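You operate a simulated robot arm through the tools that you are given. There is no shell and no other tool. Be economical: measure what you need, move in short steps, check, and stop when the job is done.

Carry out the task below with a simulated robot arm. There is one attempt and no reset: what you move stays moved.

## Task
Measure chain piece 25 in the gauge and sort it: over 64 mm is waste.
Fine: slide the gauge open again before lifting it; good goes in the green tray, waste in the grey tray marked WASTE.

The check looks at the end state, three seconds after you hand in, the way a careful person would. Anything else that was tipped, shoved, dropped, spilled or broken makes it a failure.

## Robot
A 7-joint arm with a two-finger parallel gripper, fixed in place. Base frame: the origin is at the foot of the arm, x ahead of it, y to its left, z up; the work surface is at about z = 900. Lengths are in mm, angles in rad, forces in N, time in s.
With the tool pointing down near the work surface it reaches from about 240 to 680 mm from the base axis. Its first joint turns from -1.152 to 1.152 rad. Payload 2.4 kg.
Tool frame: the origin (TCP) lies between the finger pads and is the grasp point; the fingertips stand 30 mm ahead of it; z points along the fingers, y is the line along which they close. Largest opening 94 mm; finger width 28, thickness 10; the body of the gripper, 50 by 96 mm, starts 55 mm behind the TCP.
Orientation is that of the tool frame in the base frame, as a unit quaternion [x, y, z, w]. With the fingers straight down and closing along the base's y, the tool's x points along the base's -x, its y along +y and its z along -z.

## Interface
- The arm moves only by the tool step_arm. Its argument "increments" is a list of rows, each a list of 3 entries, a list of its own where there are three numbers: the shift along the tool's x, y, z in units of 250 mm (1.0 is 250 mm), then the turn, a rotation vector about the tool's x, y, z in units of 180 degrees (1.0 is 180 degrees), then the gripper command, from -1 (shut) to 1 (fully open), values between in proportion. In form: [[[dx, dy, dz], [wx, wy, wz], hand], ...]. A call has 1 to 20 rows; each row is the pose to reach, as a shift and turn from the pose commanded when the call began, along the tool's axes at that moment. A call with a number of a shift or a turn outside -1 to 1 is refused whole. Each row takes 0.2 s and may step no farther than 50 mm and 0.15 rad from the row before; otherwise, or with a gripper value out of range, the whole call is refused. Where a pose cannot be reached the arm comes as near as it can. A force on the tool above 40 N (or 10 N above the force at the start of the call, whichever is more), or a blocked arm, ends the call early, and 0.2 s more pass. The fingers move at their own pace (about 153 mm/s each) and stop on an object; they squeeze with about 37 N. The grip force told is the motor's: it shows also when the fingers shut on nothing. Time passes only in rows, and 0.2 s behind the last, so rows that repeat a pose let the fingers close. It gives the time, the measured TCP pose, the force on the tool (base axes), the opening and the grip force at its end, in the units of the frame above (readings bear some noise), with the torque about the TCP (base axes, N m) and any sound that the robot's microphone picked up.
- Cameras (640 x 400 px; columns grow to the right, rows downward): "scene" is fixed at [42, 478, 1439.4]; the picture's right is [-0.70, -0.71, 0.00], its down [-0.42, 0.42, -0.80] and it looks along [0.57, -0.56, -0.60] (base axes); focal length 346 px, centre (320, 200). "wrist" rides on the gripper at [76, 14, -102] in the tool frame; the picture's right is [-0.18, 0.98, 0.00], its down [-0.75, -0.14, -0.64] and it looks along [-0.63, -0.12, 0.77] (tool axes); focal length 243 px, centre (320, 200). There is no depth. A picture from a camera that has moved, and an enlarged one, comes with that camera's place and axes in the base frame and with its lens.
- snapshot(camera): a new picture of that camera. No time passes.
- enlarge(camera, box): a new picture of the part [left, top, right, bottom] of that camera's present view, enlarged. No time passes.
- finish_job(): hands the job in; it is judged then, once.

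Work in short steps. Places have to be worked out from the pictures, the camera data and where the tool is seen: move nearer, look again, correct. Check each grasp and each placing, and mend what went wrong. You have 120 turns and 68 pictures in all, those below and enlarged ones among them. Open the gripper and draw the arm clear of the work before you hand the job in, unless the task says otherwise; then end with one line.

The tools are called after "Request:" by a JSON object that holds its "fn" and its "kwargs". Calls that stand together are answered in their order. step_arm: Moves the arm, as the interface text tells. Its arguments: {"type":"object","properties":{"increments":{"type":"array"}},"required":["increments"]} The other tools are called the same way: snapshot (camera) takes a picture; enlarge (camera, box) takes an enlarged picture of a part of a camera's view; finish_job () hands the job in.

At the start:

```text
clock: 0.0
tcp_pos: [309.2, 339.9, 1209.7]
tcp_rot: [0.0, 1.0, -0.001, 0.0]
ft_force: [-0.4, 0.5, -0.6]
moment: [-0.02, 0.01, -0.03]
finger_gap: 94.1
finger_force: 0.0
```

scene: 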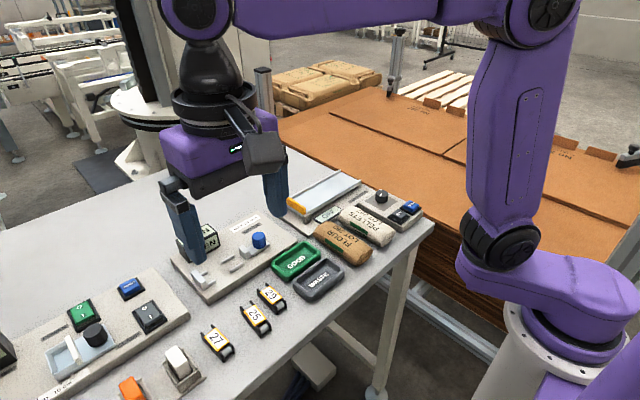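
wrist: 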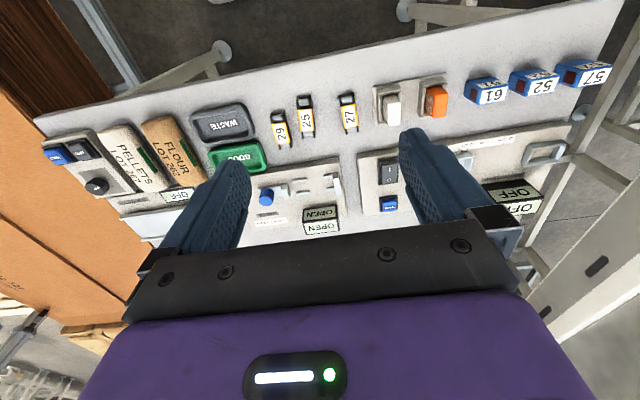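

The scene shows the chain pieces 29, 25 and 27 in front of a gauge plate that has a blue knob. I'll enlarge both views to read the layout and labels.

Request:
{"fn": "enlarge", "kwargs": {"camera": "scene", "box": [160, 190, 360, 370]}}

Request:
{"fn": "enlarge", "kwargs": {"camera": "wrist", "box": [180, 80, 380, 250]}}

```text
2.22 times, centred on (260, 280) of scene
camera zoom: at [42.0, 478.0, 1439.4], right [-0.7, -0.71, 0.0], down [-0.42, 0.42, -0.8], along [0.57, -0.56, -0.6], focal length 768 px, centre (453, 22)
```

zoom: 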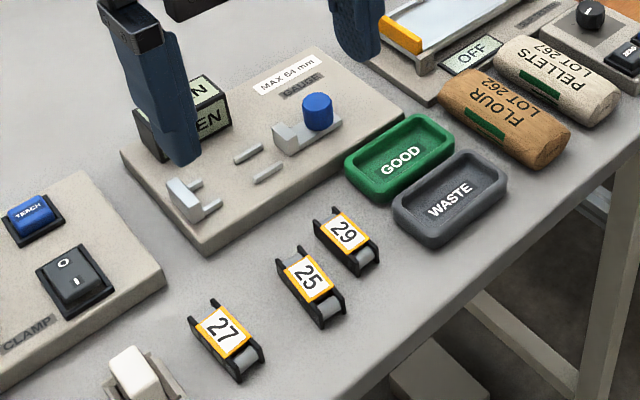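

```text
2.35 times, centred on (280, 165) of wrist
camera zoom: at [231.7, 355.1, 1312.3], right [0.18, 0.98, 0.0], down [0.75, -0.14, 0.64], along [0.63, -0.12, -0.77], focal length 571 px, centre (414, 282)
```

zoom: 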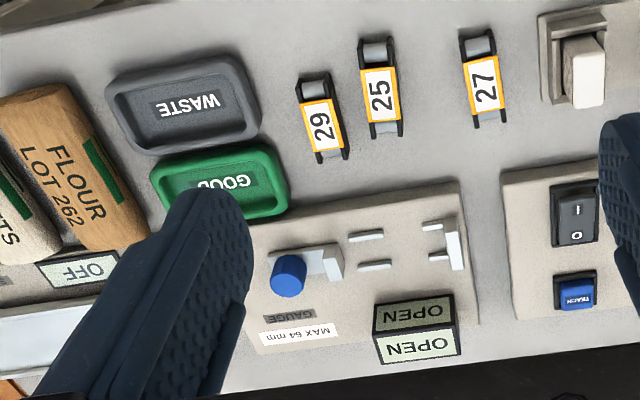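

Both views put piece 25 at about (377, 305), with its long axis roughly along x. The gauge is near (502, 268) and measures along y. I'll lower the arm for a closer look.

Request:
{"fn": "step_arm", "kwargs": {"increments": [[[0.0, -0.05, 0.15], [0, 0, 0], 1], [[0.0, -0.1, 0.3], [0, 0, 0], 1], [[0.0, -0.16, 0.44], [0, 0, 0], 1], [[0.0, -0.16, 0.44], [0, 0, 0], 1]]}}

Request:
{"fn": "snapshot", "kwargs": {"camera": "wrist"}}

```text
clock: 1.0
tcp_pos: [310.2, 300.8, 1099.0]
tcp_rot: [0.001, 1.0, 0.0, 0.0]
ft_force: [0.3, -0.3, 0.6]
moment: [-0.03, 0.01, -0.01]
finger_gap: 93.9
finger_force: 0.1
```

```text
63 pictures are left
camera wrist: at [233.5, 316.4, 1201.8], right [0.18, 0.98, 0.0], down [0.75, -0.14, 0.64], along [0.63, -0.12, -0.77], focal length 243 px, centre (320, 200)
```

wrist: 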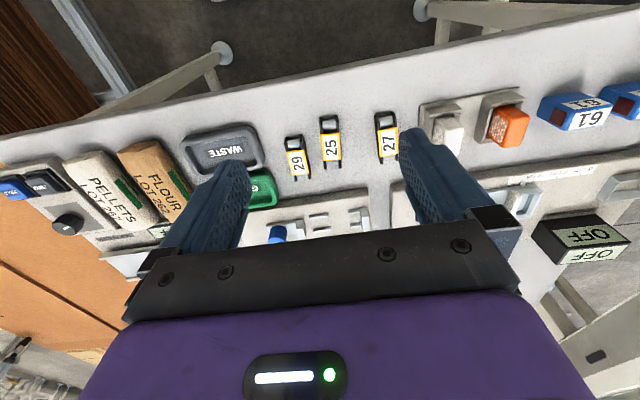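

The gauge needs to sit higher in the frame, so I'll move outward in x.

Request:
{"fn": "step_arm", "kwargs": {"increments": [[[-0.2, -0.02, 0.0], [0, 0, 0], 1], [[-0.36, -0.06, 0.1], [0, 0, 0], 1], [[-0.5, -0.06, 0.2], [0, 0, 0], 1], [[-0.5, -0.06, 0.2], [0, 0, 0], 1]]}}

Request:
{"fn": "enlarge", "kwargs": {"camera": "wrist", "box": [160, 40, 440, 215]}}

Request:
{"fn": "enlarge", "kwargs": {"camera": "scene", "box": [180, 215, 310, 345]}}

```text
refused: row 1 steps farther than a row can; nothing moved
```

```text
2.29 times, centred on (300, 128) of wrist
camera zoom: at [233.5, 316.4, 1201.8], right [0.18, 0.98, 0.0], down [0.75, -0.14, 0.64], along [0.63, -0.12, -0.77], focal length 555 px, centre (366, 366)
```

zoom: 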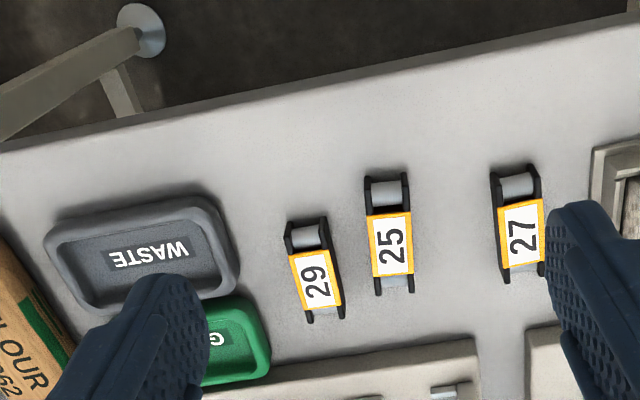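

```text
3.08 times, centred on (245, 280) of scene
camera zoom: at [42.0, 478.0, 1439.4], right [-0.7, -0.71, 0.0], down [-0.42, 0.42, -0.8], along [0.57, -0.56, -0.6], focal length 1064 px, centre (551, -46)
```

zoom: 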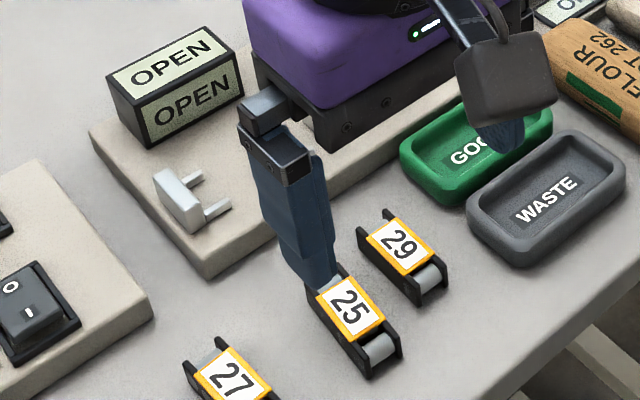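

A step in that call was too long and nothing moved. Repeating it with smaller steps.

Request:
{"fn": "step_arm", "kwargs": {"increments": [[[-0.15, -0.02, 0.0], [0, 0, 0], 1], [[-0.3, -0.06, 0.05], [0, 0, 0], 1], [[-0.45, -0.06, 0.1], [0, 0, 0], 1], [[-0.52, -0.06, 0.2], [0, 0, 0], 1], [[-0.52, -0.06, 0.2], [0, 0, 0], 1]]}}

Request:
{"fn": "enlarge", "kwargs": {"camera": "wrist", "box": [160, 20, 440, 215]}}

```text
clock: 2.2
tcp_pos: [441.4, 286.8, 1050.6]
tcp_rot: [-0.001, 1.0, 0.0, -0.001]
ft_force: [-0.2, 0.7, -0.4]
moment: [-0.01, -0.03, -0.01]
finger_gap: 94.1
finger_force: 0.0
```

```text
2.05 times, centred on (300, 118) of wrist
camera zoom: at [364.6, 301.3, 1152.1], right [0.18, 0.98, 0.0], down [0.75, -0.14, 0.64], along [0.63, -0.12, -0.77], focal length 498 px, centre (361, 369)
```

zoom: 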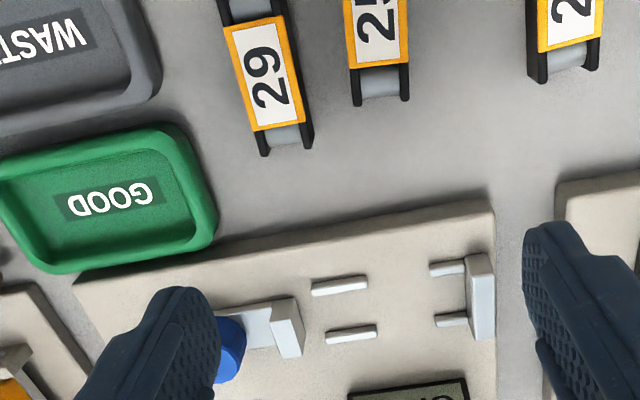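

The gauge plate top triangulates to z≈918. It has two guide rails, a fixed jaw on the +y side, and a slider with the blue knob on the −y side. I'll hover over piece 25 to measure it accurately.

Request:
{"fn": "step_arm", "kwargs": {"increments": [[[0.12, 0.03, 0.0], [0, 0, 0], 1], [[0.252, 0.064, 0.06], [0, 0, 0], 1], [[0.252, 0.064, 0.16], [0, 0, 0], 1], [[0.252, 0.064, 0.16], [0, 0, 0], 1]]}}

Request:
{"fn": "enlarge", "kwargs": {"camera": "wrist", "box": [200, 40, 440, 190]}}

```text
clock: 3.2
tcp_pos: [376.6, 302.4, 1009.0]
tcp_rot: [0.0, 1.0, -0.001, 0.0]
ft_force: [-0.6, 0.4, -0.1]
moment: [0.01, -0.02, 0.03]
finger_gap: 94.0
finger_force: 0.1
```

```text
2.67 times, centred on (320, 115) of wrist
camera zoom: at [300.4, 317.1, 1111.9], right [0.18, 0.98, 0.0], down [0.75, -0.14, 0.64], along [0.63, -0.12, -0.77], focal length 647 px, centre (320, 427)
```

zoom: 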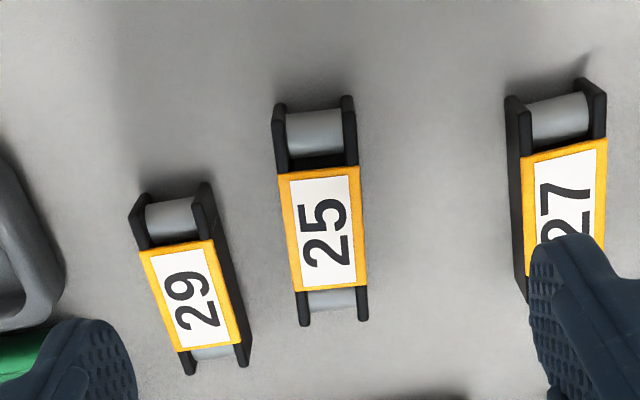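

Piece 25 is centred at about (382, 302.7), is 23.5 mm wide, and is yawed about −5°. There's roughly 20 mm to piece 29. I'll narrow the fingers to 34 mm, yaw the tool to match and descend partway.

Request:
{"fn": "step_arm", "kwargs": {"increments": [[[-0.0216, 0, 0.0], [0, 0, 0.0278], -0.28], [[-0.0216, 0, 0.06], [0, 0, 0.0278], -0.28], [[-0.0216, 0, 0.14], [0, 0, 0.0278], -0.28], [[-0.0216, 0, 0.18], [0, 0, 0.0278], -0.28], [[-0.0216, 0, 0.18], [0, 0, 0.0278], -0.28]]}}

Request:
{"fn": "enlarge", "kwargs": {"camera": "wrist", "box": [200, 40, 440, 190]}}

Request:
{"fn": "enlarge", "kwargs": {"camera": "scene", "box": [180, 215, 340, 345]}}

```text
clock: 4.4
tcp_pos: [380.6, 301.1, 965.5]
tcp_rot: [0.042, 0.999, 0.0, 0.0]
ft_force: [0.3, -1.0, -0.5]
moment: [0.0, -0.01, 0.0]
finger_gap: 33.8
finger_force: 0.0
```

```text
2.67 times, centred on (320, 115) of wrist
camera zoom: at [306.5, 323.2, 1067.4], right [0.27, 0.96, 0.0], down [0.74, -0.21, 0.64], along [0.62, -0.17, -0.77], focal length 647 px, centre (320, 427)
```

zoom: 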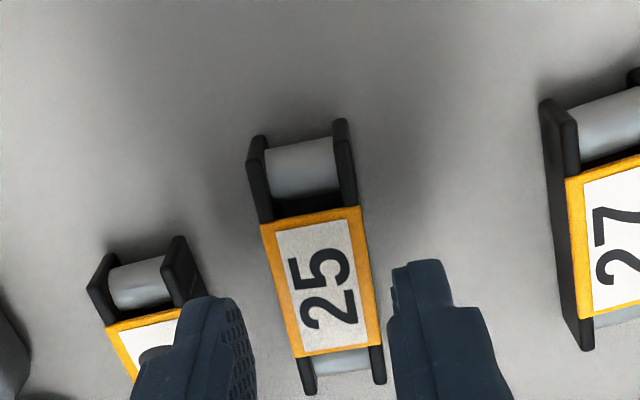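

```text
3.08 times, centred on (260, 280) of scene
camera zoom: at [42.0, 478.1, 1439.4], right [-0.7, -0.71, 0.0], down [-0.42, 0.42, -0.8], along [0.57, -0.56, -0.6], focal length 1064 px, centre (505, -46)
```

zoom: 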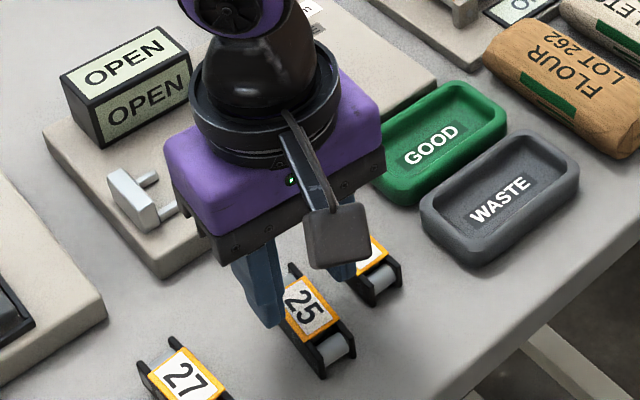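

The label's position shows the piece about 2 mm further in +x and +y than the tool. I'll correct for that, descend to z≈935 and close.

Request:
{"fn": "step_arm", "kwargs": {"increments": [[[-0.009, 0.009, 0.0], [0, 0, 0], -0.28], [[-0.009, 0.009, 0.06], [0, 0, 0], -0.28], [[-0.009, 0.009, 0.122], [0, 0, 0], -0.28], [[-0.009, 0.009, 0.122], [0, 0, 0], -0.28]]}}

Request:
{"fn": "enlarge", "kwargs": {"camera": "wrist", "box": [200, 60, 440, 210]}}

```text
clock: 5.4
tcp_pos: [383.1, 303.6, 935.1]
tcp_rot: [0.044, 0.999, 0.001, 0.0]
ft_force: [0.0, 0.1, 0.8]
moment: [-0.01, 0.02, 0.01]
finger_gap: 33.9
finger_force: 0.1
```

```text
2.67 times, centred on (320, 135) of wrist
camera zoom: at [308.3, 325.3, 1037.6], right [0.27, 0.96, 0.0], down [0.74, -0.21, 0.64], along [0.62, -0.17, -0.77], focal length 647 px, centre (320, 373)
```

zoom: 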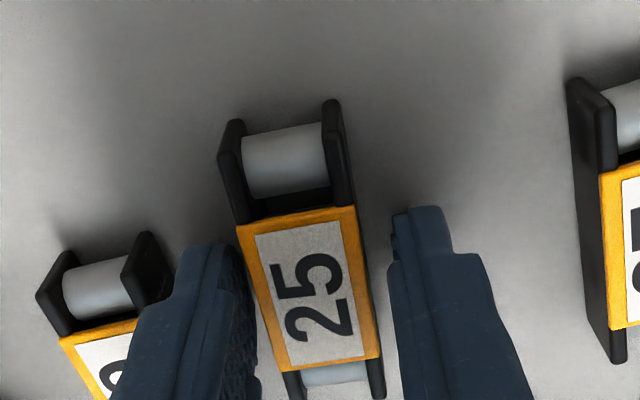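

The fingers straddle the piece with no contact force, so I'll close.

Request:
{"fn": "step_arm", "kwargs": {"increments": [[[0, 0, 0], [0, 0, 0], -0.6], [[0, 0, 0], [0, 0, 0], -1], [[0, 0, 0], [0, 0, 0], -1]]}}

Request:
{"fn": "enlarge", "kwargs": {"camera": "wrist", "box": [200, 60, 440, 210]}}

```text
clock: 6.2
tcp_pos: [383.2, 304.6, 935.2]
tcp_rot: [0.044, 0.999, 0.0, 0.0]
ft_force: [0.5, -0.7, 0.3]
moment: [-0.02, -0.01, 0.03]
finger_gap: 23.2
finger_force: 37.2
```

```text
2.67 times, centred on (320, 135) of wrist
camera zoom: at [308.2, 325.3, 1037.7], right [0.27, 0.96, 0.0], down [0.74, -0.21, 0.64], along [0.62, -0.17, -0.77], focal length 647 px, centre (320, 373)
```

zoom: 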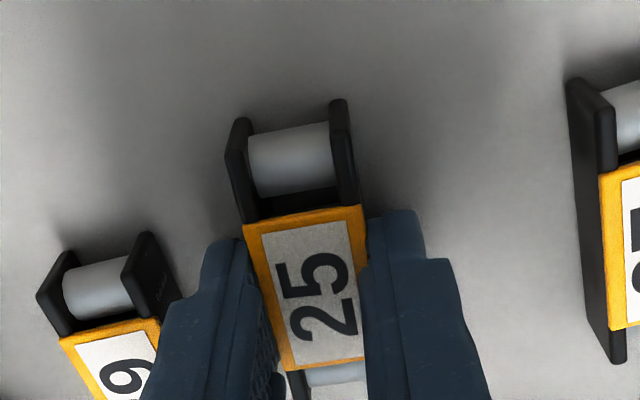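

Grasp is solid at 23.2 mm. I'll lift, then turn 85° so the piece lies along the gauge axis.

Request:
{"fn": "step_arm", "kwargs": {"increments": [[[0, 0, -0.1], [0, 0, 0], -1], [[0, 0, -0.26], [0, 0, 0], -1], [[0, 0, -0.4], [0, 0, 0], -1], [[0, 0, -0.4], [0, 0, 0.0472], -1], [[0, 0, -0.4], [0, 0, 0.0944], -1], [[0, 0, -0.4], [0, 0, 0.1416], -1], [[0, 0, -0.4], [0, 0, 0.1888], -1], [[0, 0, -0.4], [0, 0, 0.236], -1], [[0, 0, -0.4], [0, 0, 0.2832], -1], [[0, 0, -0.4], [0, 0, 0.3304], -1], [[0, 0, -0.4], [0, 0, 0.3776], -1], [[0, 0, -0.4], [0, 0, 0.4248], -1], [[0, 0, -0.4], [0, 0, 0.472], -1], [[0, 0, -0.4], [0, 0, 0.472], -1]]}}

Request:
{"fn": "snapshot", "kwargs": {"camera": "wrist"}}

Request:
{"fn": "snapshot", "kwargs": {"camera": "scene"}}

```text
clock: 9.2
tcp_pos: [382.0, 303.4, 1035.0]
tcp_rot: [0.707, 0.707, 0.0, 0.0]
ft_force: [-0.4, -0.5, -0.3]
moment: [0.0, -0.02, 0.01]
finger_gap: 0.0
finger_force: 33.1
```

```text
54 pictures are left
camera wrist: at [396.7, 380.3, 1136.2], right [0.98, -0.18, 0.0], down [-0.14, -0.75, 0.64], along [-0.12, -0.63, -0.77], focal length 243 px, centre (320, 200)
```

wrist: 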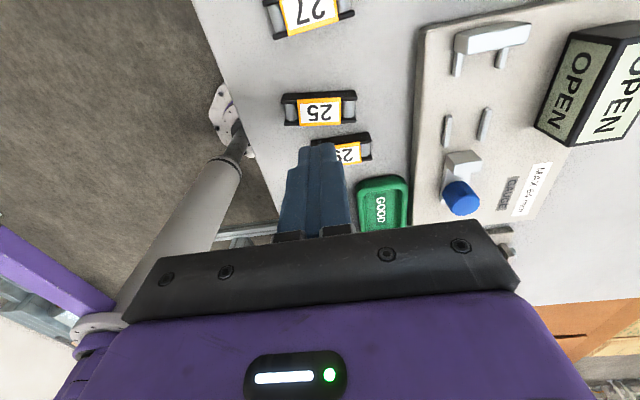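

```text
53 pictures are left
```

scene: 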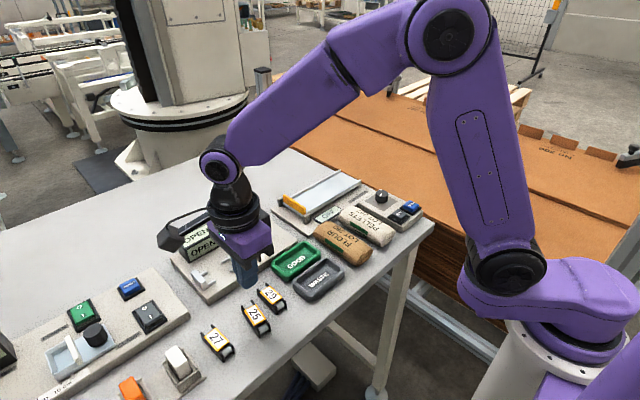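

The fingers shut on nothing: the piece slipped out and is still on the table, looking undisturbed. I'll grip lower next time. This pose gives a good view of the gauge, so I'll measure it first.

Request:
{"fn": "enlarge", "kwargs": {"camera": "wrist", "box": [260, 0, 560, 230]}}

```text
1.74 times, centred on (410, 115) of wrist
camera zoom: at [396.7, 380.3, 1136.2], right [0.98, -0.18, 0.0], down [-0.14, -0.75, 0.64], along [-0.12, -0.63, -0.77], focal length 422 px, centre (164, 348)
```

zoom: 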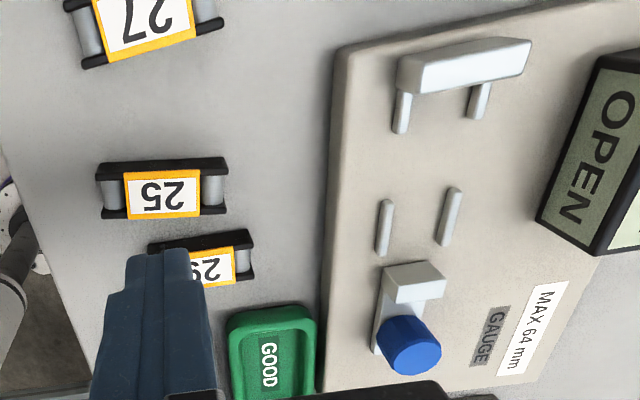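

I'll move over the gauge at the same height, with the fingers part open, to view it up close.

Request:
{"fn": "step_arm", "kwargs": {"increments": [[[0.01, 0.16, 0], [0, 0, 0], -0.3], [[0.02, 0.34, 0], [0, 0, 0], -0.3], [[0.028, 0.504, 0], [0, 0, 0], -0.3], [[0.028, 0.504, 0], [0, 0, 0], -0.3]]}}

Request:
{"fn": "enlarge", "kwargs": {"camera": "wrist", "box": [180, 0, 460, 190]}}

```text
clock: 10.2
tcp_pos: [508.6, 311.2, 1032.8]
tcp_rot: [0.706, 0.708, 0.0, 0.0]
ft_force: [0.0, 1.3, -0.1]
moment: [0.01, 0.01, -0.02]
finger_gap: 32.8
finger_force: 0.1
```

```text
2.11 times, centred on (320, 95) of wrist
camera zoom: at [523.1, 387.2, 1135.3], right [0.98, -0.18, 0.0], down [-0.14, -0.75, 0.64], along [-0.12, -0.63, -0.77], focal length 511 px, centre (320, 421)
```

zoom: 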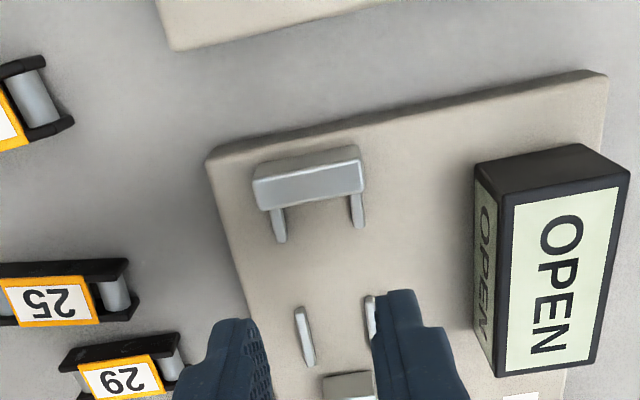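

The guide rails centre on x≈508.7, about 28 mm apart inside. The finger gap runs from y 280 to 312.5 and the fixed jaw face is at y≈330. I'll go back over piece 25 with the yaw reversed.

Request:
{"fn": "step_arm", "kwargs": {"increments": [[[-0.003, -0.05, 0], [0, 0, -0.0472], -0.2], [[-0.006, -0.1, 0], [0, 0, -0.0944], -0.2], [[-0.009, -0.15, 0], [0, 0, -0.1416], -0.2], [[-0.012, -0.2, 0], [0, 0, -0.1888], -0.2], [[-0.015, -0.25, 0], [0, 0, -0.236], -0.2], [[-0.018, -0.3, 0], [0, 0, -0.2832], -0.2], [[-0.021, -0.35, 0], [0, 0, -0.3304], -0.2], [[-0.025, -0.4, 0], [0, 0, -0.3776], -0.2], [[-0.028, -0.45, 0], [0, 0, -0.4248], -0.2], [[-0.032, -0.51, 0], [0, 0, -0.472], -0.2], [[-0.032, -0.51, 0], [0, 0, -0.472], -0.2]]}}

Request:
{"fn": "enlarge", "kwargs": {"camera": "wrist", "box": [220, 50, 420, 175]}}

```text
clock: 12.6
tcp_pos: [381.4, 302.3, 1033.7]
tcp_rot: [0.042, 0.999, 0.0, -0.001]
ft_force: [-0.5, -0.5, -0.2]
moment: [0.01, -0.01, -0.03]
finger_gap: 37.9
finger_force: 0.1
```

```text
3.20 times, centred on (320, 112) of wrist
camera zoom: at [306.5, 323.9, 1137.1], right [0.27, 0.96, 0.0], down [0.74, -0.2, 0.64], along [0.62, -0.17, -0.77], focal length 776 px, centre (320, 480)
```

zoom: 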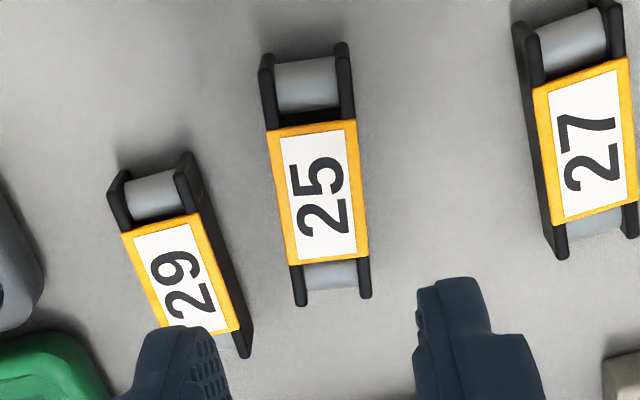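

The piece lies as before, aligned with the tool. I'll descend lower this time to z≈931.5, with the tips about 1.5 mm above the table, close there and lift slowly.

Request:
{"fn": "step_arm", "kwargs": {"increments": [[[0.002, 0.004, 0.12], [0, 0, 0], -0.28], [[0.002, 0.004, 0.24], [0, 0, 0], -0.28], [[0.002, 0.004, 0.34], [0, 0, 0], -0.28], [[0.002, 0.004, 0.409], [0, 0, 0], -0.28], [[0.002, 0.004, 0.409], [0, 0, 0], -0.28], [[0.002, 0.004, 0.409], [0, 0, 0], -0.7], [[0.002, 0.004, 0.409], [0, 0, 0], -1], [[0.002, 0.004, 0.409], [0, 0, 0], -1], [[0.002, 0.004, 0.409], [0, 0, 0], -1]]}}

Request:
{"fn": "step_arm", "kwargs": {"increments": [[[0, 0, -0.02], [0, 0, 0], -1], [[0, 0, -0.04], [0, 0, 0], -1], [[0, 0, -0.06], [0, 0, 0], -1], [[0, 0, -0.08], [0, 0, 0], -1], [[0, 0, -0.1], [0, 0, 0], -1], [[0, 0, -0.12], [0, 0, 0], -1]]}}

Request:
{"fn": "enlarge", "kwargs": {"camera": "wrist", "box": [200, 60, 440, 210]}}

```text
clock: 14.6
tcp_pos: [381.4, 302.5, 931.2]
tcp_rot: [0.044, 0.999, 0.0, 0.0]
ft_force: [-0.7, 0.7, -0.7]
moment: [-0.01, 0.01, 0.01]
finger_gap: 23.1
finger_force: 37.0
```

```text
clock: 16.0
tcp_pos: [381.7, 303.6, 961.4]
tcp_rot: [0.044, 0.999, 0.0, 0.0]
ft_force: [1.0, 0.1, -1.7]
moment: [-0.01, 0.02, 0.0]
finger_gap: 23.3
finger_force: 37.1
```

```text
2.67 times, centred on (320, 135) of wrist
camera zoom: at [305.9, 324.8, 1064.2], right [0.27, 0.96, 0.0], down [0.74, -0.21, 0.64], along [0.62, -0.17, -0.77], focal length 647 px, centre (320, 373)
```

zoom: 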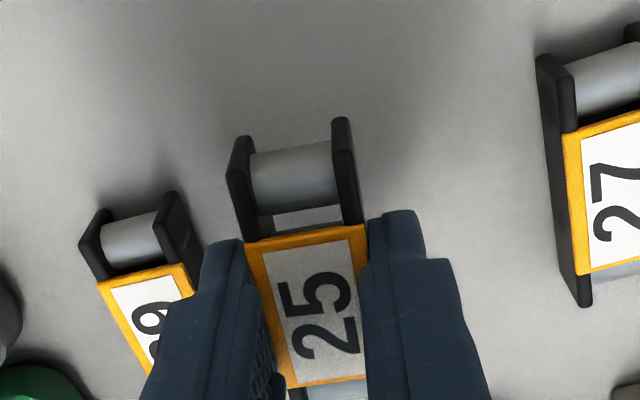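

The piece is held this time. I'll raise it gently, then turn and carry it over the gauge.

Request:
{"fn": "step_arm", "kwargs": {"increments": [[[0, 0, -0.05], [0, 0, 0], -1], [[0, 0, -0.12], [0, 0, 0], -1], [[0, 0, -0.19], [0, 0, 0], -1], [[0, 0, -0.19], [0, 0, 0], -1]]}}

Request:
{"fn": "step_arm", "kwargs": {"increments": [[[-0.02, 0, 0], [0, 0, 0.024], -1], [[-0.05, 0, 0], [0, 0, 0.06], -1], [[-0.09, 0, 0], [0, 0, 0.1], -1], [[-0.13, 0, 0], [0, 0, 0.14], -1], [[-0.17, 0, 0], [0, 0, 0.18], -1], [[-0.21, 0, 0], [0, 0, 0.22], -1], [[-0.26, 0.005, 0], [0, 0, 0.26], -1], [[-0.31, 0.005, 0], [0, 0, 0.3], -1], [[-0.36, 0.01, 0], [0, 0, 0.34], -1], [[-0.41, 0.01, 0], [0, 0, 0.38], -1], [[-0.45, 0.01, 0], [0, 0, 0.42], -1], [[-0.49, 0.01, 0], [0, 0, 0.45], -1], [[-0.509, 0.01, 0], [0, 0, 0.472], -1], [[-0.509, 0.01, 0], [0, 0, 0.472], -1], [[-0.509, 0.01, 0], [0, 0, 0.472], -1]]}}

Request:
{"fn": "enlarge", "kwargs": {"camera": "wrist", "box": [200, 30, 440, 210]}}

Request:
{"fn": "enlarge", "kwargs": {"camera": "scene", "box": [160, 200, 300, 310]}}

```text
clock: 17.0
tcp_pos: [381.2, 302.9, 1009.8]
tcp_rot: [0.044, 0.999, 0.0, 0.0]
ft_force: [0.5, 0.0, -1.5]
moment: [-0.02, -0.03, 0.01]
finger_gap: 23.1
finger_force: 37.1
```

```text
clock: 20.2
tcp_pos: [508.4, 295.8, 1010.0]
tcp_rot: [0.707, 0.707, 0.001, 0.001]
ft_force: [-0.3, -0.5, -1.2]
moment: [0.0, -0.03, 0.01]
finger_gap: 23.2
finger_force: 36.8
```

```text
2.22 times, centred on (320, 120) of wrist
camera zoom: at [522.5, 372.2, 1112.3], right [0.98, -0.18, 0.0], down [-0.14, -0.75, 0.64], along [-0.12, -0.63, -0.77], focal length 539 px, centre (320, 378)
```

zoom: 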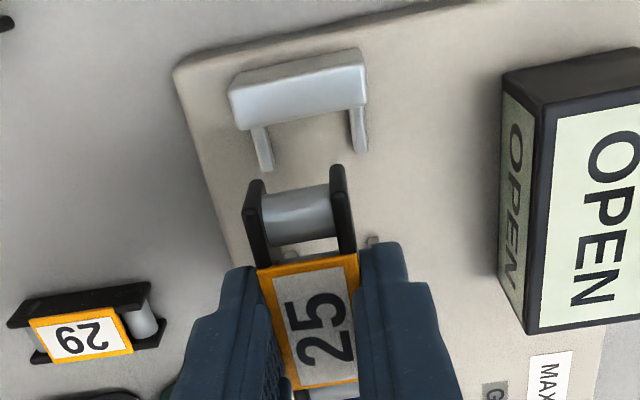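

```text
3.64 times, centred on (230, 255) of scene
camera zoom: at [42.0, 478.1, 1439.4], right [-0.7, -0.71, 0.0], down [-0.42, 0.42, -0.8], along [0.57, -0.56, -0.6], focal length 1258 px, centre (647, 0)
```

zoom: 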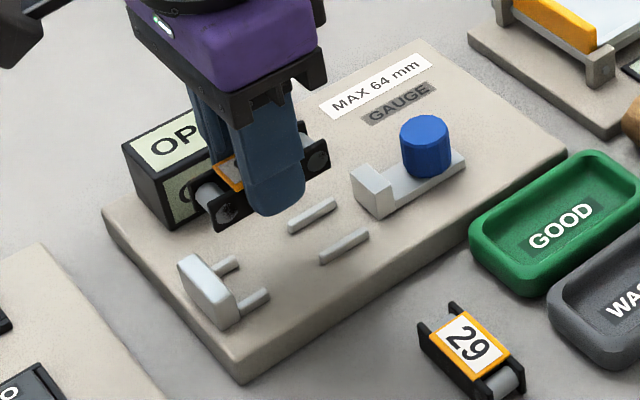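

The piece hangs level and aligned. Its +y end is about 36 mm from the TCP, so I'll shift to y≈291.5 to clear the jaw. I'll lower until the fingertips are just above the rail tops and then check.

Request:
{"fn": "step_arm", "kwargs": {"increments": [[[-0.017, 0, 0], [0, 0, 0], -1], [[-0.017, 0, 0.06], [0, 0, 0], -1], [[-0.017, 0, 0.12], [0, 0, 0], -1], [[-0.017, 0, 0.17], [0, 0, 0], -1], [[-0.017, 0, 0.2], [0, 0, 0], -1], [[-0.017, 0, 0.2], [0, 0, 0], -1]]}}

Request:
{"fn": "enlarge", "kwargs": {"camera": "wrist", "box": [200, 30, 440, 210]}}

Request:
{"fn": "enlarge", "kwargs": {"camera": "scene", "box": [180, 220, 280, 300]}}

```text
clock: 21.6
tcp_pos: [508.9, 289.2, 957.8]
tcp_rot: [0.706, 0.708, -0.001, -0.001]
ft_force: [-0.3, -0.6, -0.7]
moment: [0.04, -0.04, 0.0]
finger_gap: 23.3
finger_force: 37.1
```

```text
2.22 times, centred on (320, 120) of wrist
camera zoom: at [522.4, 367.0, 1061.5], right [0.98, -0.18, 0.0], down [-0.14, -0.75, 0.64], along [-0.12, -0.63, -0.77], focal length 539 px, centre (320, 378)
```

zoom: 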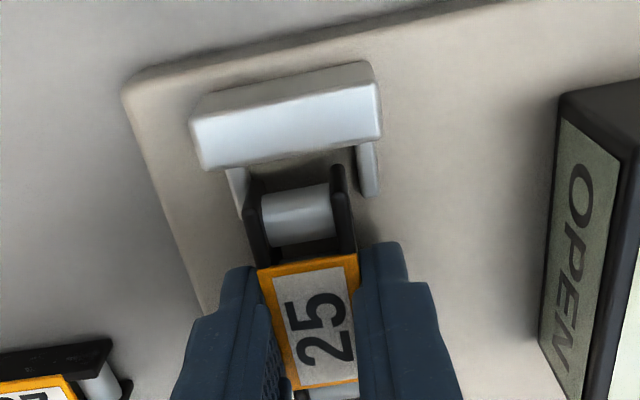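

```text
5.00 times, centred on (230, 260) of scene
camera zoom: at [42.0, 478.1, 1439.4], right [-0.7, -0.71, 0.0], down [-0.42, 0.42, -0.8], along [0.57, -0.56, -0.6], focal length 1729 px, centre (770, -100)
```

zoom: 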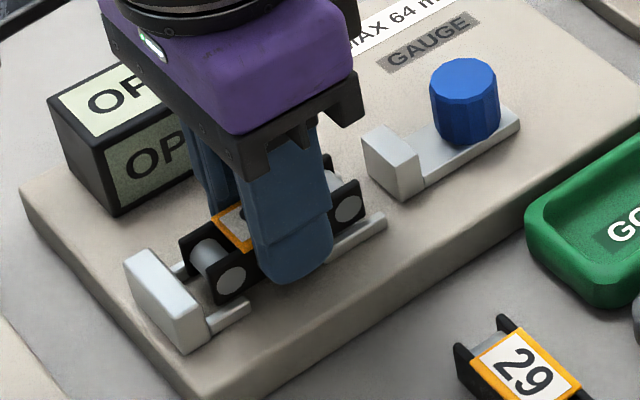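

There's about 2 mm to the jaw. I'll shift another 2 mm away, lower 3.5 mm and open gently.

Request:
{"fn": "step_arm", "kwargs": {"increments": [[[-0.008, 0, 0], [0, 0, 0], -1], [[-0.008, 0, 0.008], [0, 0, 0], -1], [[-0.008, 0, 0.014], [0, 0, 0], -1], [[-0.008, 0, 0.014], [0, 0, 0], -1]]}}

Request:
{"fn": "enlarge", "kwargs": {"camera": "scene", "box": [190, 235, 270, 299]}}

```text
clock: 22.6
tcp_pos: [508.8, 289.0, 959.4]
tcp_rot: [0.706, 0.708, 0.002, 0.001]
ft_force: [-7.8, -5.5, 37.8]
moment: [-0.6, 0.86, 0.02]
finger_gap: 23.2
finger_force: 37.1
```

```text
6.25 times, centred on (230, 267) of scene
camera zoom: at [41.1, 477.5, 1439.6], right [-0.7, -0.71, 0.0], down [-0.42, 0.42, -0.8], along [0.57, -0.56, -0.59], focal length 2162 px, centre (882, -219)
```

zoom: 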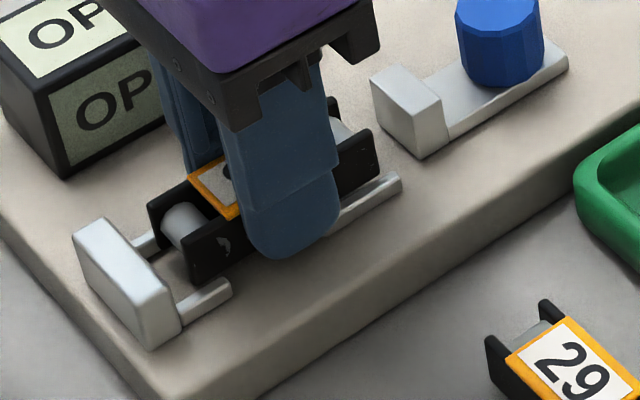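

The moment reading puts the contact at about (492, 273), so a fingertip is resting on the near rail. That makes the rail tops z≈928. I'll back up to unload it and check the reading.

Request:
{"fn": "step_arm", "kwargs": {"increments": [[[0, 0, -0.012], [0, 0, 0], -1], [[0, 0, -0.012], [0, 0, 0], -1]]}}

Request:
{"fn": "enlarge", "kwargs": {"camera": "wrist", "box": [240, 60, 400, 190]}}

```text
clock: 23.2
tcp_pos: [509.1, 288.5, 958.9]
tcp_rot: [0.707, 0.707, 0.001, 0.001]
ft_force: [5.8, -1.2, 10.1]
moment: [-0.14, 0.05, 0.17]
finger_gap: 23.2
finger_force: 37.1
```

```text
3.08 times, centred on (320, 125) of wrist
camera zoom: at [522.3, 365.2, 1061.5], right [0.98, -0.18, 0.0], down [-0.14, -0.75, 0.64], along [-0.12, -0.63, -0.77], focal length 746 px, centre (320, 431)
```

zoom: 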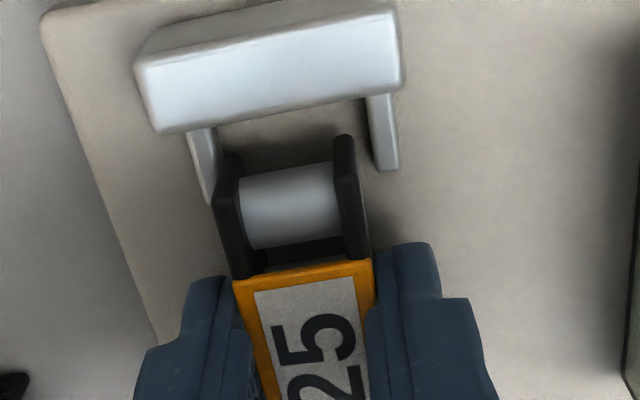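

The piece is centred between the guides with about 4 mm to the jaw. I'll rise 1.5 mm to unload, then open so it settles between the guides.

Request:
{"fn": "step_arm", "kwargs": {"increments": [[[0, 0, -0.006], [0, 0, 0], -1], [[0, 0, -0.006], [0, 0, 0], -1], [[0, 0, -0.006], [0, 0, 0], -0.35], [[0, 0, -0.006], [0, 0, 0], -0.35], [[0, 0, -0.006], [0, 0, 0], -0.35]]}}

Request:
{"fn": "enlarge", "kwargs": {"camera": "wrist", "box": [220, 60, 420, 210]}}

Request:
{"fn": "enlarge", "kwargs": {"camera": "scene", "box": [190, 235, 270, 299]}}

```text
clock: 24.4
tcp_pos: [507.9, 288.6, 960.5]
tcp_rot: [0.706, 0.708, 0.0, 0.0]
ft_force: [0.8, 0.1, 0.4]
moment: [0.04, 0.0, 0.0]
finger_gap: 30.4
finger_force: 0.0
```

```text
2.67 times, centred on (320, 135) of wrist
camera zoom: at [522.1, 365.6, 1063.2], right [0.98, -0.18, 0.0], down [-0.14, -0.75, 0.64], along [-0.12, -0.63, -0.77], focal length 647 px, centre (320, 373)
```

zoom: 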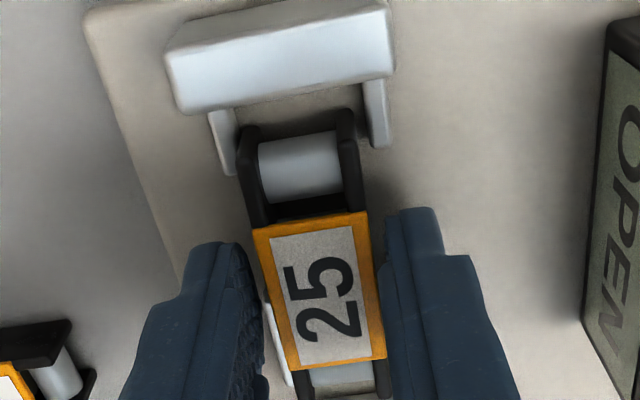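

```text
6.25 times, centred on (230, 267) of scene
camera zoom: at [42.0, 478.0, 1439.4], right [-0.7, -0.71, 0.0], down [-0.42, 0.42, -0.8], along [0.57, -0.56, -0.6], focal length 2162 px, centre (882, -219)
```

zoom: 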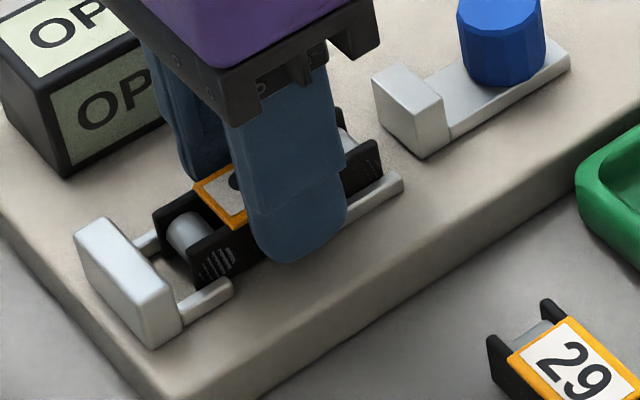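

The piece has dropped neatly between the guides. I'll raise the arm straight up and look at the whole gauge.

Request:
{"fn": "step_arm", "kwargs": {"increments": [[[0, 0, -0.05], [0, 0, 0], -0.35], [[0, 0, -0.2], [0, 0, 0], -0.35], [[0, 0, -0.36], [0, 0, 0], -0.35], [[0, 0, -0.36], [0, 0, 0], -0.35]]}}

Request:
{"fn": "enlarge", "kwargs": {"camera": "wrist", "box": [200, 20, 440, 200]}}

Request:
{"fn": "enlarge", "kwargs": {"camera": "scene", "box": [180, 220, 290, 308]}}

```text
clock: 25.4
tcp_pos: [510.1, 289.1, 1050.7]
tcp_rot: [0.707, 0.707, 0.0, 0.0]
ft_force: [0.2, -0.1, -0.8]
moment: [-0.01, 0.01, -0.04]
finger_gap: 30.7
finger_force: 0.0
```

```text
2.22 times, centred on (320, 110) of wrist
camera zoom: at [523.3, 366.0, 1153.3], right [0.98, -0.18, 0.0], down [-0.14, -0.75, 0.64], along [-0.12, -0.63, -0.77], focal length 539 px, centre (320, 400)
```

zoom: 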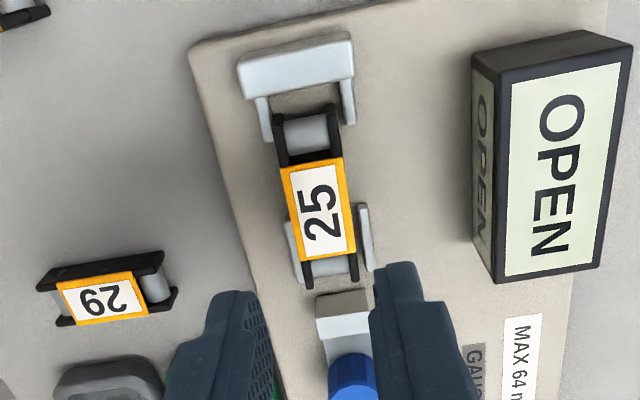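

```text
4.55 times, centred on (235, 264) of scene
camera zoom: at [42.0, 478.0, 1439.4], right [-0.7, -0.71, 0.0], down [-0.42, 0.42, -0.8], along [0.57, -0.56, -0.6], focal length 1572 px, centre (706, -91)
```

zoom: 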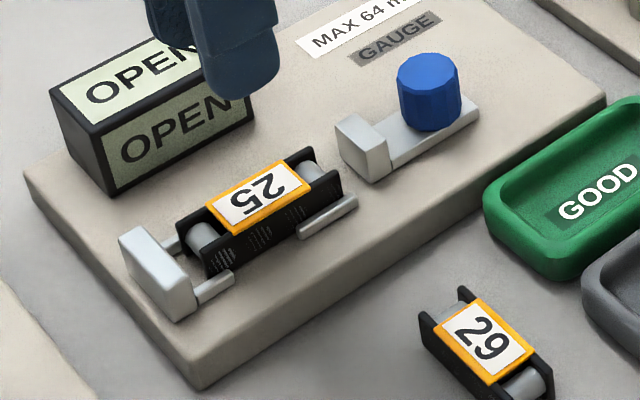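

Piece 25 is seated in the gauge. The blue knob triangulates to (513, 194) with its top at z≈945. I'll move above it and verify.

Request:
{"fn": "step_arm", "kwargs": {"increments": [[[-0.12, 0, 0], [0, 0, 0], 0], [[-0.26, 0.008, 0], [0, 0, 0], 0], [[-0.38, 0.008, 0.08], [0, 0, 0], 0], [[-0.38, 0.008, 0.14], [0, 0, 0], 0], [[-0.38, 0.008, 0.14], [0, 0, 0], 0]]}}

Request:
{"fn": "enlarge", "kwargs": {"camera": "wrist", "box": [200, 20, 440, 200]}}

Request:
{"fn": "enlarge", "kwargs": {"camera": "scene", "box": [190, 200, 300, 288]}}

```text
clock: 26.6
tcp_pos: [510.1, 194.8, 1015.7]
tcp_rot: [0.707, 0.707, 0.0, 0.0]
ft_force: [-0.3, -0.5, -0.1]
moment: [0.02, -0.02, 0.01]
finger_gap: 47.2
finger_force: 0.0
```

```text
2.22 times, centred on (320, 110) of wrist
camera zoom: at [524.4, 271.6, 1117.8], right [0.98, -0.18, 0.0], down [-0.14, -0.75, 0.64], along [-0.12, -0.63, -0.77], focal length 539 px, centre (320, 400)
```

zoom: 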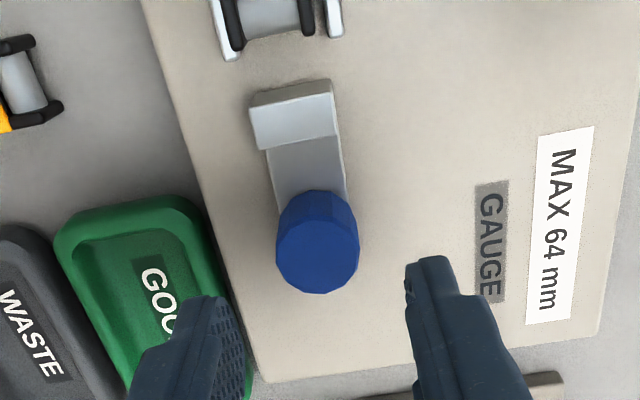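

```text
4.55 times, centred on (245, 244) of scene
camera zoom: at [42.0, 478.0, 1439.4], right [-0.7, -0.71, 0.0], down [-0.42, 0.42, -0.8], along [0.57, -0.56, -0.6], focal length 1572 px, centre (661, 0)
```

zoom: 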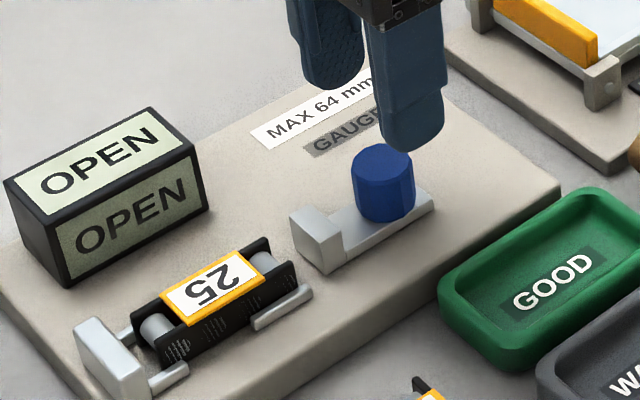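

The knob is centred at about (509.5, 196), 28 mm across, with its top at z≈948. I'll descend to z≈961 and grip it gently.

Request:
{"fn": "step_arm", "kwargs": {"increments": [[[0.005, 0, 0.08], [0, 0, 0], 0], [[0.005, 0, 0.16], [0, 0, 0], 0], [[0.005, 0, 0.219], [0, 0, 0], 0], [[0.005, 0, 0.219], [0, 0, 0], 0], [[0.005, 0, 0.219], [0, 0, 0], -0.5], [[0.005, 0, 0.219], [0, 0, 0], -0.6], [[0.005, 0, 0.219], [0, 0, 0], -0.6]]}}

Request:
{"fn": "enlarge", "kwargs": {"camera": "wrist", "box": [200, 40, 440, 220]}}

```text
clock: 28.2
tcp_pos: [509.8, 195.3, 961.3]
tcp_rot: [0.707, 0.708, 0.0, 0.0]
ft_force: [5.6, 1.2, -2.2]
moment: [0.03, 0.93, 0.02]
finger_gap: 26.9
finger_force: 45.3
```

```text
2.22 times, centred on (320, 130) of wrist
camera zoom: at [523.8, 272.2, 1063.4], right [0.98, -0.18, 0.0], down [-0.14, -0.75, 0.64], along [-0.12, -0.63, -0.77], focal length 539 px, centre (320, 356)
```

zoom: 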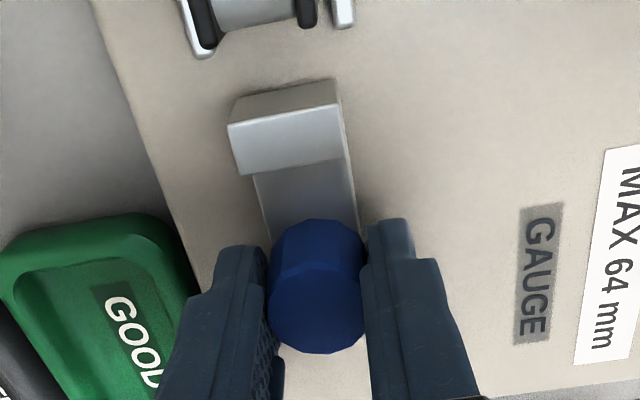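

The knob is held at 26.9 mm. I'll slide it toward the piece in +y in small steps, watching the force.

Request:
{"fn": "step_arm", "kwargs": {"increments": [[[0.01, 0, 0], [0, 0, 0], -0.6], [[0.02, 0, 0], [0, 0, 0], -0.6], [[0.03, 0, 0], [0, 0, 0], -0.6], [[0.04, 0, 0], [0, 0, 0], -0.6], [[0.05, 0, 0], [0, 0, 0], -0.6], [[0.05, 0, 0], [0, 0, 0], -0.6]]}}

Request:
{"fn": "enlarge", "kwargs": {"camera": "scene", "box": [180, 210, 290, 298]}}

```text
clock: 29.6
tcp_pos: [509.1, 207.2, 961.0]
tcp_rot: [0.707, 0.708, 0.0, -0.001]
ft_force: [-1.4, -0.8, -0.7]
moment: [-0.42, -0.51, -0.11]
finger_gap: 26.6
finger_force: 45.1
```

```text
4.55 times, centred on (235, 254) of scene
camera zoom: at [41.9, 478.1, 1439.4], right [-0.7, -0.71, 0.0], down [-0.42, 0.42, -0.8], along [0.57, -0.56, -0.6], focal length 1572 px, centre (706, -46)
```

zoom: 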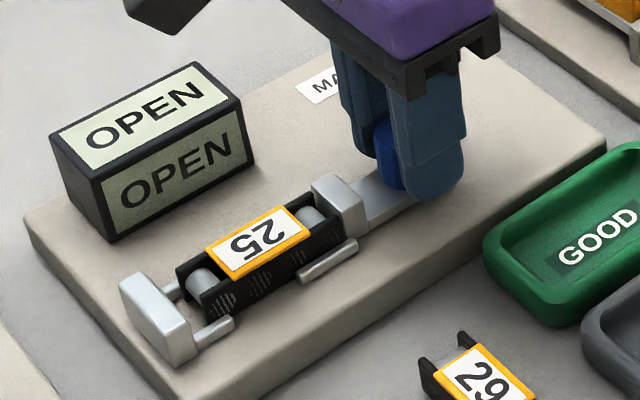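

The slider moves freely and has reached the piece's −y end. There's a small gap left at the fixed jaw, so I'll continue in 1 mm steps until it's snug.

Request:
{"fn": "step_arm", "kwargs": {"increments": [[[0.005, 0, 0], [0, 0, 0], -0.6], [[0.01, 0, 0], [0, 0, 0], -0.6], [[0.014, 0, 0], [0, 0, 0], -0.6], [[0.018, 0, 0], [0, 0, 0], -0.6], [[0.022, 0, 0], [0, 0, 0], -0.6], [[0.026, 0, 0], [0, 0, 0], -0.6], [[0.026, 0, 0], [0, 0, 0], -0.6]]}}

Request:
{"fn": "enlarge", "kwargs": {"camera": "scene", "box": [180, 210, 290, 298]}}

```text
clock: 31.2
tcp_pos: [509.1, 213.4, 961.7]
tcp_rot: [0.707, 0.708, 0.001, 0.0]
ft_force: [-10.4, 0.1, 3.4]
moment: [-0.22, -0.87, -0.06]
finger_gap: 26.8
finger_force: 44.9
```

```text
4.55 times, centred on (235, 254) of scene
camera zoom: at [41.6, 478.0, 1439.4], right [-0.7, -0.71, 0.0], down [-0.42, 0.42, -0.8], along [0.57, -0.56, -0.59], focal length 1572 px, centre (706, -46)
```

zoom: 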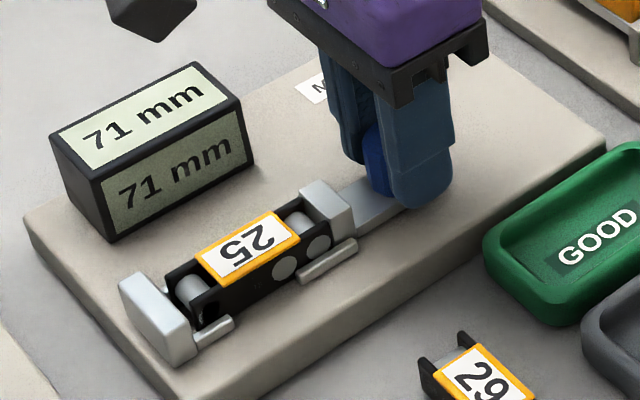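

The display reads 71 mm, but there's no y-force yet, so it may not be snug. I'll push on until it firms up.

Request:
{"fn": "step_arm", "kwargs": {"increments": [[[0.004, 0, 0], [0, 0, 0], -0.6], [[0.008, 0, 0], [0, 0, 0], -0.6], [[0.012, 0, 0], [0, 0, 0], -0.6], [[0.016, 0, 0], [0, 0, 0], -0.6], [[0.02, 0, 0], [0, 0, 0], -0.6], [[0.02, 0, 0], [0, 0, 0], -0.6]]}}

Request:
{"fn": "enlarge", "kwargs": {"camera": "scene", "box": [180, 210, 290, 298]}}

```text
clock: 32.6
tcp_pos: [509.2, 218.5, 961.2]
tcp_rot: [0.706, 0.708, 0.0, 0.0]
ft_force: [-2.7, -0.9, -5.4]
moment: [-0.23, -0.51, -0.07]
finger_gap: 27.0
finger_force: 45.4
```

```text
4.55 times, centred on (235, 254) of scene
camera zoom: at [42.0, 478.1, 1439.4], right [-0.7, -0.71, 0.0], down [-0.42, 0.42, -0.8], along [0.57, -0.56, -0.6], focal length 1572 px, centre (706, -46)
```

zoom: 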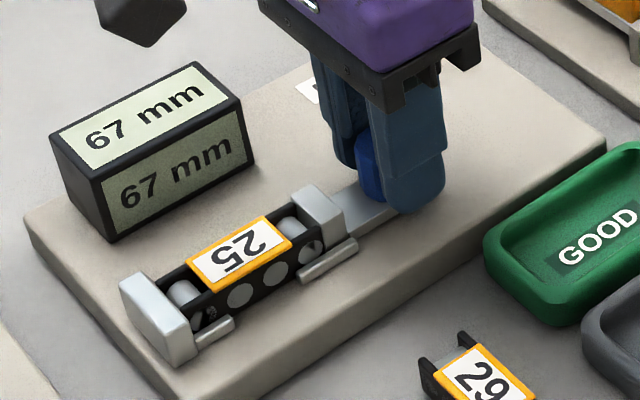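

The reading is down to 67 mm and the piece is still sliding, so it isn't snug yet. I'll keep pushing.

Request:
{"fn": "step_arm", "kwargs": {"increments": [[[0.004, 0, 0], [0, 0, 0], -0.6], [[0.008, 0, 0], [0, 0, 0], -0.6], [[0.012, 0, 0], [0, 0, 0], -0.6], [[0.016, 0, 0], [0, 0, 0], -0.6], [[0.016, 0, 0], [0, 0, 0], -0.6]]}}

Request:
{"fn": "enlarge", "kwargs": {"camera": "scene", "box": [180, 210, 290, 298]}}

```text
clock: 33.8
tcp_pos: [509.8, 219.3, 960.0]
tcp_rot: [0.707, 0.707, -0.003, 0.0]
ft_force: [-10.5, -28.1, 9.2]
moment: [-0.56, -0.44, -0.04]
finger_gap: 26.7
finger_force: 44.9
```

```text
4.55 times, centred on (235, 254) of scene
camera zoom: at [41.5, 477.2, 1439.7], right [-0.7, -0.71, 0.0], down [-0.42, 0.42, -0.8], along [0.57, -0.56, -0.6], focal length 1572 px, centre (706, -46)
```

zoom: 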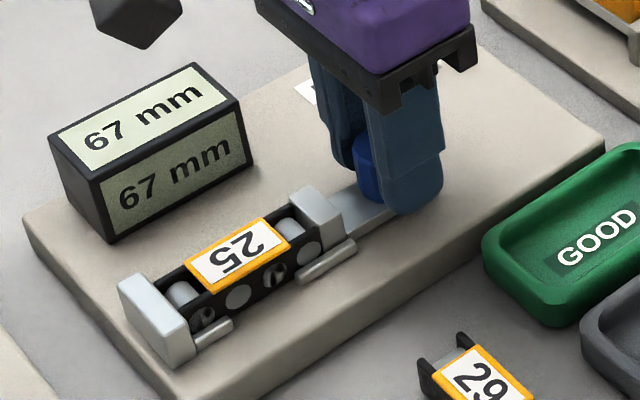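

It's now snug at −28 N and reads 67 mm, which is over 64, so piece 25 is waste. I'll slide the gauge fully open again.

Request:
{"fn": "step_arm", "kwargs": {"increments": [[[-0.016, 0, 0], [0, 0, 0], -0.6], [[-0.032, 0, 0], [0, 0, 0], -0.6], [[-0.05, 0, 0], [0, 0, 0], -0.6], [[-0.068, 0, 0], [0, 0, 0], -0.6], [[-0.086, 0, 0], [0, 0, 0], -0.6], [[-0.104, 0, 0], [0, 0, 0], -0.6], [[-0.104, 0, 0], [0, 0, 0], -0.6]]}}

Request:
{"fn": "enlarge", "kwargs": {"camera": "scene", "box": [180, 210, 290, 298]}}

```text
clock: 35.4
tcp_pos: [510.3, 197.0, 961.2]
tcp_rot: [0.706, 0.708, 0.001, 0.001]
ft_force: [2.7, 0.4, 3.0]
moment: [0.86, 0.42, -0.08]
finger_gap: 26.8
finger_force: 45.3
```

```text
4.55 times, centred on (235, 254) of scene
camera zoom: at [42.0, 478.0, 1439.4], right [-0.7, -0.71, 0.0], down [-0.42, 0.42, -0.8], along [0.57, -0.56, -0.6], focal length 1572 px, centre (706, -46)
```

zoom: 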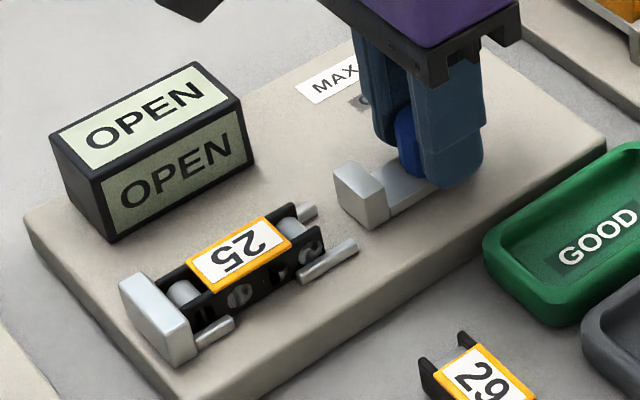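

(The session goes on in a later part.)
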